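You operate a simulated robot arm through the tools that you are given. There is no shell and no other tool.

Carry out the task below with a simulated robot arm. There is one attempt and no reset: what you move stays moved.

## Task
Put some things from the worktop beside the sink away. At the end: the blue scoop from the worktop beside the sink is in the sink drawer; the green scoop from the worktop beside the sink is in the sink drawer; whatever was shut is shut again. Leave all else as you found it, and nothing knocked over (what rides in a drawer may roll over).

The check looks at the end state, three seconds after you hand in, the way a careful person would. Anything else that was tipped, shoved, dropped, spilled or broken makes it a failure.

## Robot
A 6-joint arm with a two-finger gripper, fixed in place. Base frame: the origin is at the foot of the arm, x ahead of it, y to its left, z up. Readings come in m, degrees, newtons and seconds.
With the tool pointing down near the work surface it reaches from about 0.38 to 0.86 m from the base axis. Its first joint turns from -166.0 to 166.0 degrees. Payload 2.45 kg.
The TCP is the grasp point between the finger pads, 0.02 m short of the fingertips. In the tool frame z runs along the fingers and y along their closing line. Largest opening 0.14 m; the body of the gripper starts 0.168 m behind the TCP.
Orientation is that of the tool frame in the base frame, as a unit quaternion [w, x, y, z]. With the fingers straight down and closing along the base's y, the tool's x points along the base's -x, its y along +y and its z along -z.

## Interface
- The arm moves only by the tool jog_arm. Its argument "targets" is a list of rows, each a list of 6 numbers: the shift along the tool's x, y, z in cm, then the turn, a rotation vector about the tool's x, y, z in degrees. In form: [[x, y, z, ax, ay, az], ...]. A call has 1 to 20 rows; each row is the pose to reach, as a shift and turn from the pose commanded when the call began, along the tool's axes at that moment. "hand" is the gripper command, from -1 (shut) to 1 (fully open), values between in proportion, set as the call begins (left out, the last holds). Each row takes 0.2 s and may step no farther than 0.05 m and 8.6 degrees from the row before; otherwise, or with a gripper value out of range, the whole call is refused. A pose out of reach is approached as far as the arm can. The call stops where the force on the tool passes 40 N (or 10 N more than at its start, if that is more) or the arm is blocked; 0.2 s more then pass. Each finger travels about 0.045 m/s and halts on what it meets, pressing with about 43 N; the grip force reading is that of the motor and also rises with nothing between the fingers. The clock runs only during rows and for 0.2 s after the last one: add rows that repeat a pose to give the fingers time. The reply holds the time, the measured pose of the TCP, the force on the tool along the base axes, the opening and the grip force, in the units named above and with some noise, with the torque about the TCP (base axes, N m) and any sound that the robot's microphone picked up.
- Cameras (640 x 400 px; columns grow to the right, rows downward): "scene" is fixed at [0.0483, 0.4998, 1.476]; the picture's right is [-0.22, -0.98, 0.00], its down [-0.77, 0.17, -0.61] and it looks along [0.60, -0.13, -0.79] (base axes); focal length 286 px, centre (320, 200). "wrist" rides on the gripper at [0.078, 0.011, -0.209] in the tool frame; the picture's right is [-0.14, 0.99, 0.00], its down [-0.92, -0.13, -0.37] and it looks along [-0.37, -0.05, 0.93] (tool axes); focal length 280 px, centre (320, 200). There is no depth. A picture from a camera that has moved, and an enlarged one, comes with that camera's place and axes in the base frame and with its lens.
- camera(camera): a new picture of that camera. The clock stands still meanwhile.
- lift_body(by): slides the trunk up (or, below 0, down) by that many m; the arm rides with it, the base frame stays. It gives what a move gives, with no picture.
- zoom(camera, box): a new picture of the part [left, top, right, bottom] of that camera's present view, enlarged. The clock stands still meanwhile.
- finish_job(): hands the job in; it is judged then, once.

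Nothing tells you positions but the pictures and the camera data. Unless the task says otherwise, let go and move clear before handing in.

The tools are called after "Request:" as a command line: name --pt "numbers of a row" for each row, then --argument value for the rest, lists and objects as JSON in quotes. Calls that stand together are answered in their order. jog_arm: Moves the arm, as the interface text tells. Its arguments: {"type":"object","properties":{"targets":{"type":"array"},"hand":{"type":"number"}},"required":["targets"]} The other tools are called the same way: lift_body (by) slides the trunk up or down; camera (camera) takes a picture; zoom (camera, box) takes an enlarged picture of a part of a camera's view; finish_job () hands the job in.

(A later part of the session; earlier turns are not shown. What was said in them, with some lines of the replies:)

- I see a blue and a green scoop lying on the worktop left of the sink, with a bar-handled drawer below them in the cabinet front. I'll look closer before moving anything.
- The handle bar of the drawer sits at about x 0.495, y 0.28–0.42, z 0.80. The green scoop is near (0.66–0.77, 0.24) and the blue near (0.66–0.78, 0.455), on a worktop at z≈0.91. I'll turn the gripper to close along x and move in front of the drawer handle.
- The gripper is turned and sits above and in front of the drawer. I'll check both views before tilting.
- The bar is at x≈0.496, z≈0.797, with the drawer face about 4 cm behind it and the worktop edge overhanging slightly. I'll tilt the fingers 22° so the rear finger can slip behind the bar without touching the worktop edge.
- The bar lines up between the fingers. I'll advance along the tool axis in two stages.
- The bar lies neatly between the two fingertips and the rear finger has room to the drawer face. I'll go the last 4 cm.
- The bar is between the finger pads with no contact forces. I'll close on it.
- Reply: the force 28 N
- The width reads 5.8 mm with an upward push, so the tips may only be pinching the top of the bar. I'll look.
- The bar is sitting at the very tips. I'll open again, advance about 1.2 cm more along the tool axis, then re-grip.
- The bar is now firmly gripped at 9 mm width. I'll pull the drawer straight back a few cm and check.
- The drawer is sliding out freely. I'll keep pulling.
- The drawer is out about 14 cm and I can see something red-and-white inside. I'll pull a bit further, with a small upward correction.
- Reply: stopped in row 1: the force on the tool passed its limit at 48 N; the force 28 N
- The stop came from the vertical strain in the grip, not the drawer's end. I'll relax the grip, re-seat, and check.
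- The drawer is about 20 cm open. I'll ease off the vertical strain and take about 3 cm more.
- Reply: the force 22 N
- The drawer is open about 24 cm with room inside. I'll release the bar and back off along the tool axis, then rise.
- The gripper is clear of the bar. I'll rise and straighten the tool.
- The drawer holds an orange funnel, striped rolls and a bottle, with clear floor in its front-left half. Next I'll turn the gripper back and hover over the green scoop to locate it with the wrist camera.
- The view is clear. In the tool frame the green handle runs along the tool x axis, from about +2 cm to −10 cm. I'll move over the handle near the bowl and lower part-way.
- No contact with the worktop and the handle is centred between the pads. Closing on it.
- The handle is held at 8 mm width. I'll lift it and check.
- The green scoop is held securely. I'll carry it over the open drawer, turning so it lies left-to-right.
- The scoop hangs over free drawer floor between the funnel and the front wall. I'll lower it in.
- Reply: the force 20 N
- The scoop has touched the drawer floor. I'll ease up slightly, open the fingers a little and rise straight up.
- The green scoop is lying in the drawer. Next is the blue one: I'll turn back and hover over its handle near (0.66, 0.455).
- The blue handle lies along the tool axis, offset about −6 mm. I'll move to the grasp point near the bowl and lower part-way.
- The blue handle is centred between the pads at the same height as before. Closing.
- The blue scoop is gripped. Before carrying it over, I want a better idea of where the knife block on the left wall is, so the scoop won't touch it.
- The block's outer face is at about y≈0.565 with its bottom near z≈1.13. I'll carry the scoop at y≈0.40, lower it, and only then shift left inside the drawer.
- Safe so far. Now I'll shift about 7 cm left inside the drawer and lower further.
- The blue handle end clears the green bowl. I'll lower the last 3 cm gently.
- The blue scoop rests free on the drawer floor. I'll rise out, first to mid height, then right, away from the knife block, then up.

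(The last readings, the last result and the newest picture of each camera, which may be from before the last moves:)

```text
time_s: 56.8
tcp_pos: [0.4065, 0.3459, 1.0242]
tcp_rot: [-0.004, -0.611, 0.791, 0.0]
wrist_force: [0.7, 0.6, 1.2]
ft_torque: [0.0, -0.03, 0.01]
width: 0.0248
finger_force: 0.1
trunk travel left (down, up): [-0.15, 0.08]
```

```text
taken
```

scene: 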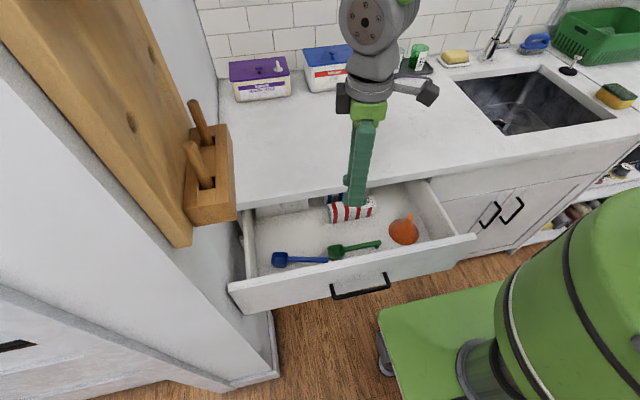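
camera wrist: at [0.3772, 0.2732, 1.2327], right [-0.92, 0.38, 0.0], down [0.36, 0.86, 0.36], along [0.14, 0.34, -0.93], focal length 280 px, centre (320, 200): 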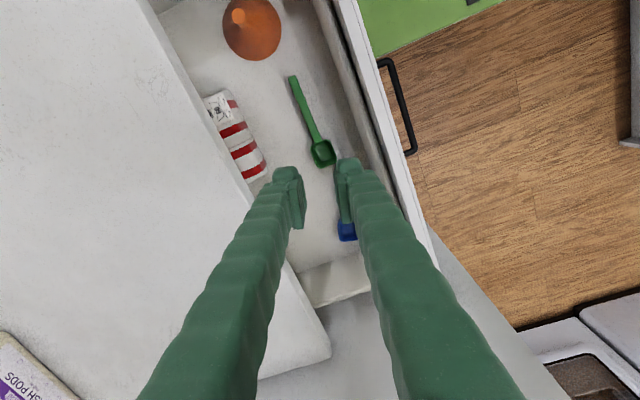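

Both scoops are in the drawer. Now I'll close the fingers and move in front of the handle to push it shut.

Request:
jog_arm --pt "0.98 3.56 0 0 0 -2.9" --pt "1.97 7.11 0 0 0 -5.8" --pt "2.95 10.67 0 0 0 -8.7" --pt "3.94 14.2 0 0 0 -11.6" --pt "4.92 17.78 0 0 0 -14.5" --hand -1

Request:
camera --camera "wrist"

```text
time_s: 58.0
tcp_pos: [0.2221, 0.3401, 1.0244]
tcp_rot: [-0.002, -0.707, 0.707, 0.0]
wrist_force: [0.2, -0.2, -0.1]
ft_torque: [0.0, -0.01, 0.03]
width: 0.0
finger_force: 29.6
trunk travel left (down, up): [-0.15, 0.08]
```

```text
taken
camera wrist: at [0.2121, 0.262, 1.2341], right [-0.99, 0.14, 0.0], down [0.13, 0.92, 0.36], along [0.05, 0.36, -0.93], focal length 280 px, centre (320, 200)
```

wrist: 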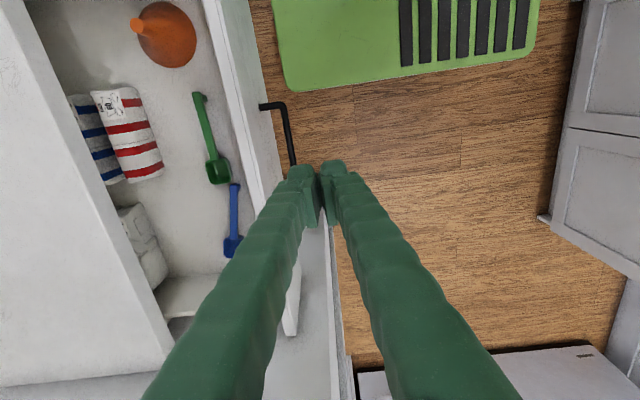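

Request:
jog_arm --pt "0 0 3 6 0 0" --pt "-0.3 0 6.5 12 0 0" --pt "-0.3 0 11 12 0 0" --pt "-0.3 0 15.5 12 0 0" --pt "-0.3 0 19.5 12 0 0" --pt "-0.3 0 23.4 12 0 0"

Request:
camera --camera "wrist"

Request:
camera --camera "scene"

```text
time_s: 59.4
tcp_pos: [0.2184, 0.3472, 0.7896]
tcp_rot: [0.071, -0.703, 0.704, -0.073]
wrist_force: [-0.6, 0.2, 0.2]
ft_torque: [0.01, -0.01, 0.0]
width: 0.0003
finger_force: 29.7
trunk travel left (down, up): [-0.15, 0.08]
```

```text
taken
camera wrist: at [0.1654, 0.2686, 0.9915], right [-0.97, 0.14, -0.2], down [0.05, 0.92, 0.38], along [0.24, 0.36, -0.9], focal length 280 px, centre (320, 200)
```

wrist: 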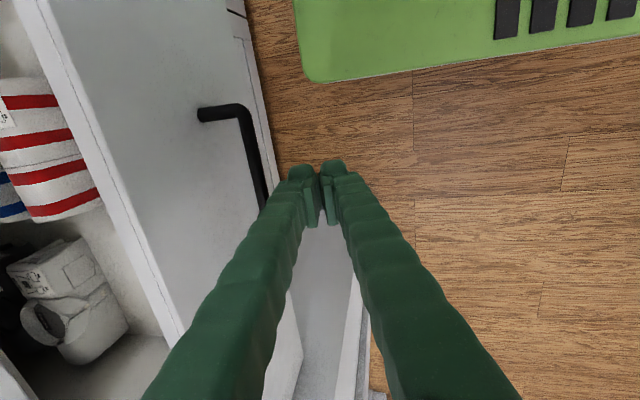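

```text
taken
```

scene: 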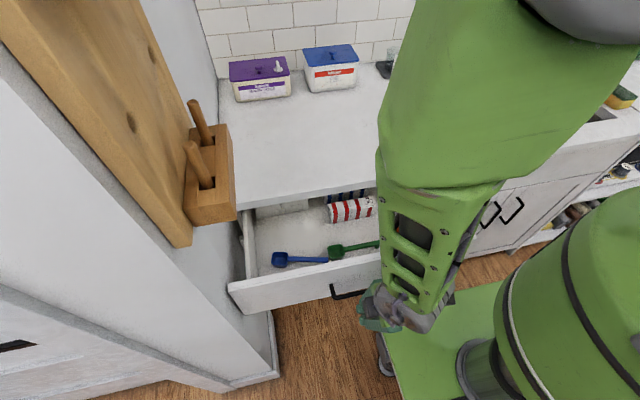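

The closed fingers are in front of the bar. I'll push forward gently.

Request:
jog_arm --pt "0 -0.98 0.2 0 0 0" --pt "0 -1.96 0.41 0 0 0" --pt "0 -2.94 0.61 0 0 0" --pt "0 -3.92 0.81 0 0 0" --pt "0 -4.9 1.02 0 0 0"

Request:
camera --camera "wrist"

```text
time_s: 60.6
tcp_pos: [0.2704, 0.3447, 0.79]
tcp_rot: [0.071, -0.703, 0.704, -0.074]
wrist_force: [-0.3, -0.7, -1.1]
ft_torque: [-0.01, 0.03, 0.03]
width: 0.0
finger_force: 29.4
trunk travel left (down, up): [-0.15, 0.08]
```

```text
taken
camera wrist: at [0.2171, 0.267, 0.992], right [-0.97, 0.14, -0.2], down [0.05, 0.92, 0.38], along [0.24, 0.36, -0.9], focal length 280 px, centre (320, 200)
```

wrist: 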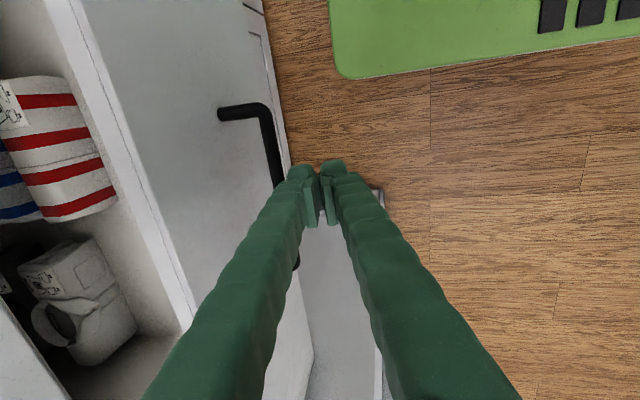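

The drawer is moving with almost no force. Continuing.

Request:
jog_arm --pt "0 -1.96 0.41 0 0 0" --pt "0 -3.92 0.81 0 0 0" --pt "0 -5.88 1.22 0 0 0" --pt "0 -7.83 1.62 0 0 0" --pt "0 -9.79 2.03 0 0 0" --pt "0 -11.75 2.44 0 0 0"

Request:
camera --camera "wrist"

Request:
camera --camera "scene"

```text
time_s: 62.0
tcp_pos: [0.3907, 0.3424, 0.79]
tcp_rot: [0.071, -0.702, 0.705, -0.073]
wrist_force: [0.3, 0.0, -0.2]
ft_torque: [0.02, 0.03, 0.01]
width: 0.0
finger_force: 29.9
trunk travel left (down, up): [-0.15, 0.08]
```

```text
taken
camera wrist: at [0.3385, 0.2652, 0.9914], right [-0.97, 0.14, -0.2], down [0.05, 0.92, 0.38], along [0.24, 0.36, -0.9], focal length 280 px, centre (320, 200)
```

wrist: 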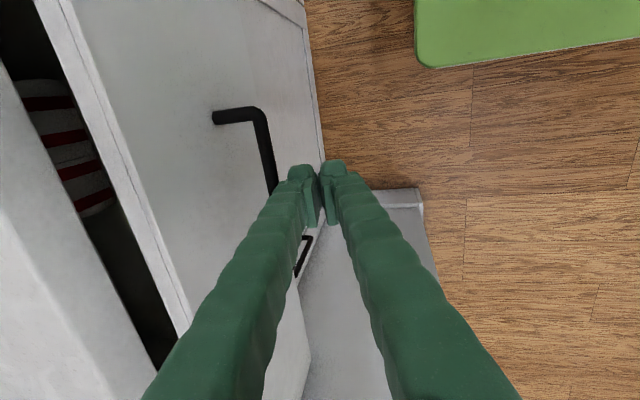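

```text
taken
```

scene: 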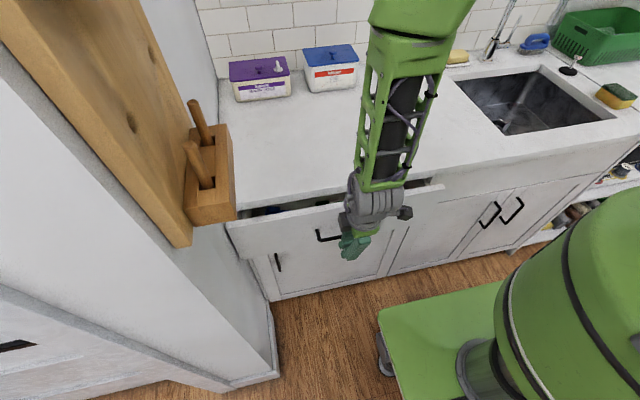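

Request:
jog_arm --pt "0 -1.47 0.3 0 0 0" --pt "0 -2.94 0.61 0 0 0" --pt "0 -4.4 0.91 0 0 0" --pt "0 -5.4 1.12 0 0 0" --pt "0 -6.2 1.29 0 0 0"

Request:
camera --camera "wrist"

Request:
zoom --camera "scene" --box '[220, 150, 460, 300]'

```text
time_s: 63.2
tcp_pos: [0.454, 0.3435, 0.7915]
tcp_rot: [0.071, -0.703, 0.704, -0.073]
wrist_force: [0.2, 0.2, 0.4]
ft_torque: [-0.02, 0.0, -0.01]
width: 0.0
finger_force: 29.2
trunk travel left (down, up): [-0.15, 0.08]
```

```text
taken
camera wrist: at [0.4012, 0.2659, 0.9924], right [-0.97, 0.14, -0.2], down [0.05, 0.92, 0.38], along [0.24, 0.36, -0.9], focal length 280 px, centre (320, 200)
```

wrist: 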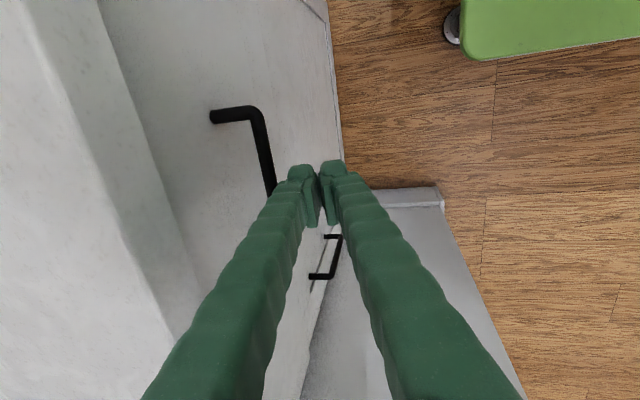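

```text
2.67 times, centred on (340, 225) of scene
camera zoom: at [0.0483, 0.4998, 1.476], right [-0.22, -0.98, 0.0], down [-0.77, 0.17, -0.61], along [0.6, -0.13, -0.79], focal length 762 px, centre (267, 133)
```

zoom: 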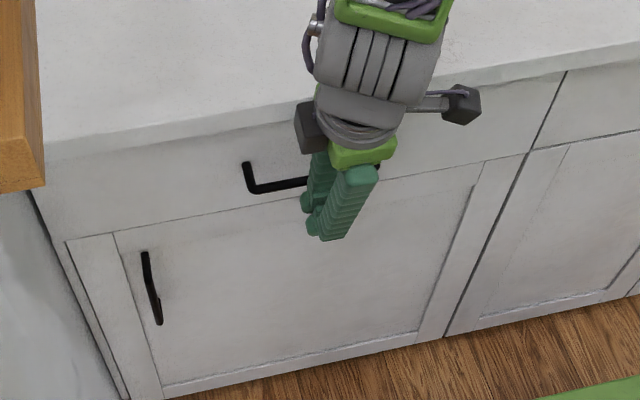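

It looks nearly closed, within a few mm of the original handle position. I'll push on in small steps until it meets the stop.

Request:
jog_arm --pt "0 -0.29 0.06 0 0 0" --pt "0 -0.59 0.12 0 0 0" --pt "0 -0.88 0.18 0 0 0"

Request:
zoom --camera "scene" --box '[230, 160, 470, 310]'

```text
time_s: 64.0
tcp_pos: [0.4638, 0.3434, 0.7923]
tcp_rot: [0.071, -0.703, 0.704, -0.073]
wrist_force: [-0.1, 0.1, 0.5]
ft_torque: [-0.02, 0.01, -0.01]
width: 0.0002
finger_force: 29.2
trunk travel left (down, up): [-0.15, 0.08]
```

```text
2.67 times, centred on (350, 235) of scene
camera zoom: at [0.0483, 0.4998, 1.476], right [-0.22, -0.98, 0.0], down [-0.77, 0.17, -0.61], along [0.6, -0.13, -0.79], focal length 762 px, centre (240, 107)
```

zoom: 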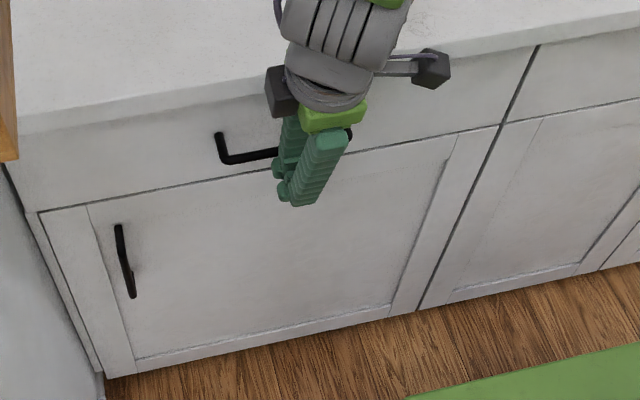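

Request:
jog_arm --pt "0 -0.2 0.04 0 0 0" --pt "0 -0.39 0.08 0 0 0" --pt "0 -0.59 0.12 0 0 0" --pt "0 -0.78 0.16 0 0 0"

Request:
zoom --camera "wrist" --box '[180, 60, 400, 240]'

```text
time_s: 65.0
tcp_pos: [0.4675, 0.3429, 0.7925]
tcp_rot: [0.069, -0.704, 0.704, -0.071]
wrist_force: [-27.0, 3.2, 3.1]
ft_torque: [0.04, 0.07, 0.35]
width: 0.0
finger_force: 29.3
trunk travel left (down, up): [-0.15, 0.08]
```

```text
2.22 times, centred on (290, 150) of wrist
camera zoom: at [0.4153, 0.2657, 0.9938], right [-0.97, 0.14, -0.2], down [0.05, 0.92, 0.38], along [0.24, 0.36, -0.9], focal length 623 px, centre (387, 311)
```

zoom: 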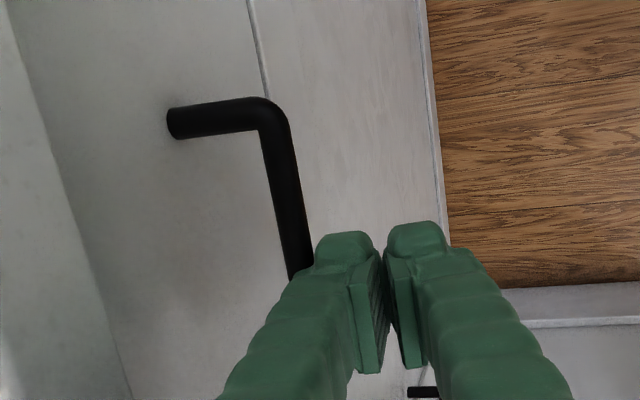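

The drawer is against its stop at 27 N, so it's fully closed. I'll back away and rise clear.

Request:
jog_arm --pt "0 0.98 -0.2 0 0 0" --pt "0 2.45 -0.51 0 0 0" --pt "0 4.9 -1.02 0 0 0" --pt "0 6.85 -1.42 0 0 0" --pt "0 6.0 -5.3 0 0 0" --pt "0 5.2 -9.3 0 0 0" --pt "0 4.4 -13.2 0 0 0" --pt "0 3.6 -17.1 0 0 0" --pt "0 2.8 -21.0 -4 0 0" --pt "0 2.0 -25.0 -8 0 0" --pt "0 1.2 -29.0 -11.8 0 0"

Request:
camera --camera "scene"

Request:
camera --camera "wrist"

```text
time_s: 67.4
tcp_pos: [0.4004, 0.342, 1.0744]
tcp_rot: [-0.002, -0.706, 0.708, -0.001]
wrist_force: [-0.4, 0.1, 0.1]
ft_torque: [-0.01, -0.04, 0.0]
width: 0.0
finger_force: 29.4
trunk travel left (down, up): [-0.15, 0.08]
```

```text
taken
```

scene: 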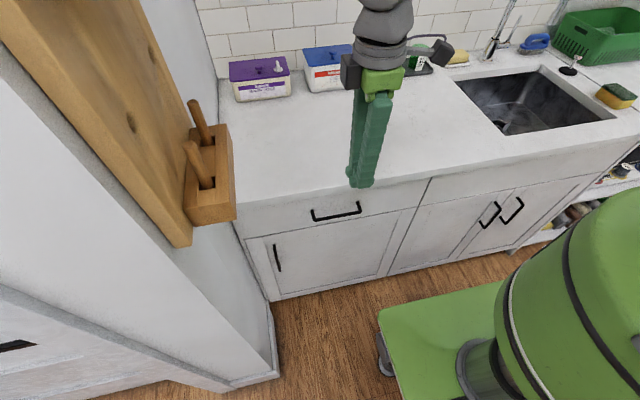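

```text
taken
camera wrist: at [0.3899, 0.264, 1.2818], right [-0.99, 0.14, 0.0], down [0.13, 0.92, 0.37], along [0.05, 0.36, -0.93], focal length 280 px, centre (320, 200)
```

wrist: 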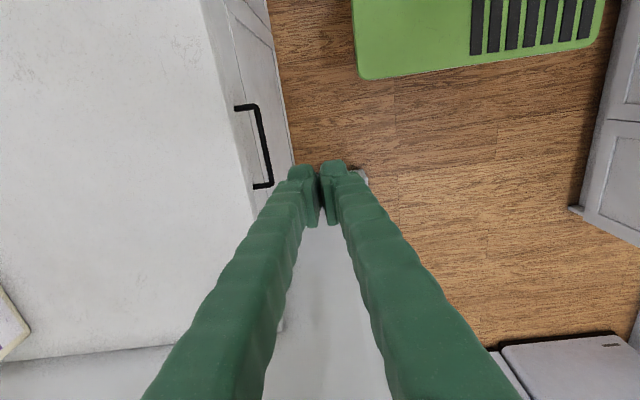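

The drawer appears shut, both scoops are gone from the worktop, and the arm is clear. I'll do one last close check.

Request:
zoom --camera "scene" --box '[230, 160, 470, 310]'

Request:
zoom --camera "scene" --box '[200, 30, 480, 205]'

```text
2.67 times, centred on (350, 235) of scene
camera zoom: at [0.0483, 0.4998, 1.476], right [-0.22, -0.98, 0.0], down [-0.77, 0.17, -0.61], along [0.6, -0.13, -0.79], focal length 762 px, centre (240, 107)
```

zoom: 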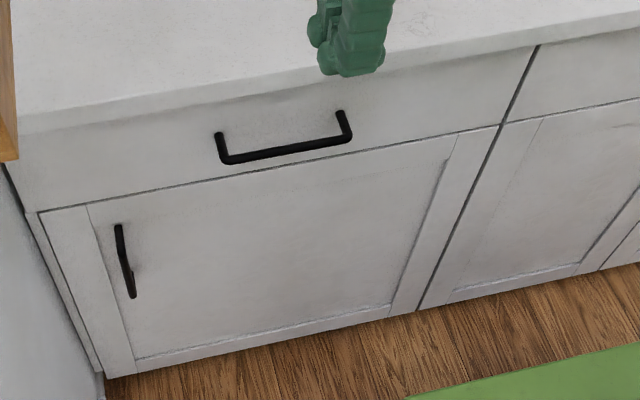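

```text
2.29 times, centred on (340, 118) of scene
camera zoom: at [0.0483, 0.4998, 1.476], right [-0.22, -0.98, 0.0], down [-0.77, 0.17, -0.61], along [0.6, -0.13, -0.79], focal length 653 px, centre (274, 389)
```

zoom: 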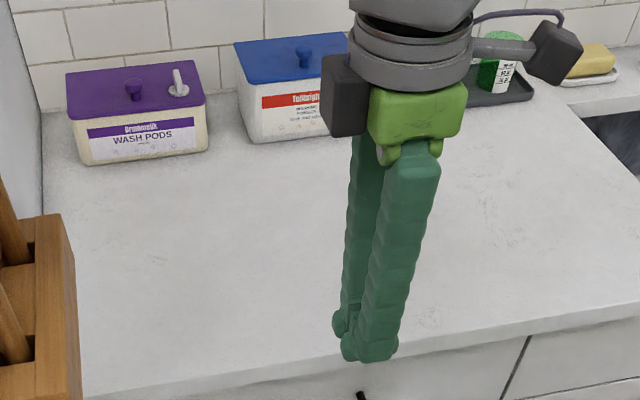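

The handle is back exactly where it was in the first picture, both scoops are in the closed drawer, and everything else on the worktop stands as before. I'm handing in.

Request:
finish_job

```text
The job is handed in.
```

The blue and green scoops are both in the drawer beside the sink, and the drawer is shut again. I took "the sink drawer" to be the one with the bar handle, left of the sink and under the worktop where the scoops lay. The panel directly under the sink has no handle.

I pushed the drawer against its stop. In the last picture the handle sits where it did at the start. Nothing else on the worktop appears to have moved or tipped, and the gripper is clear of everything.

The job is handed in; no verdict came back with it.
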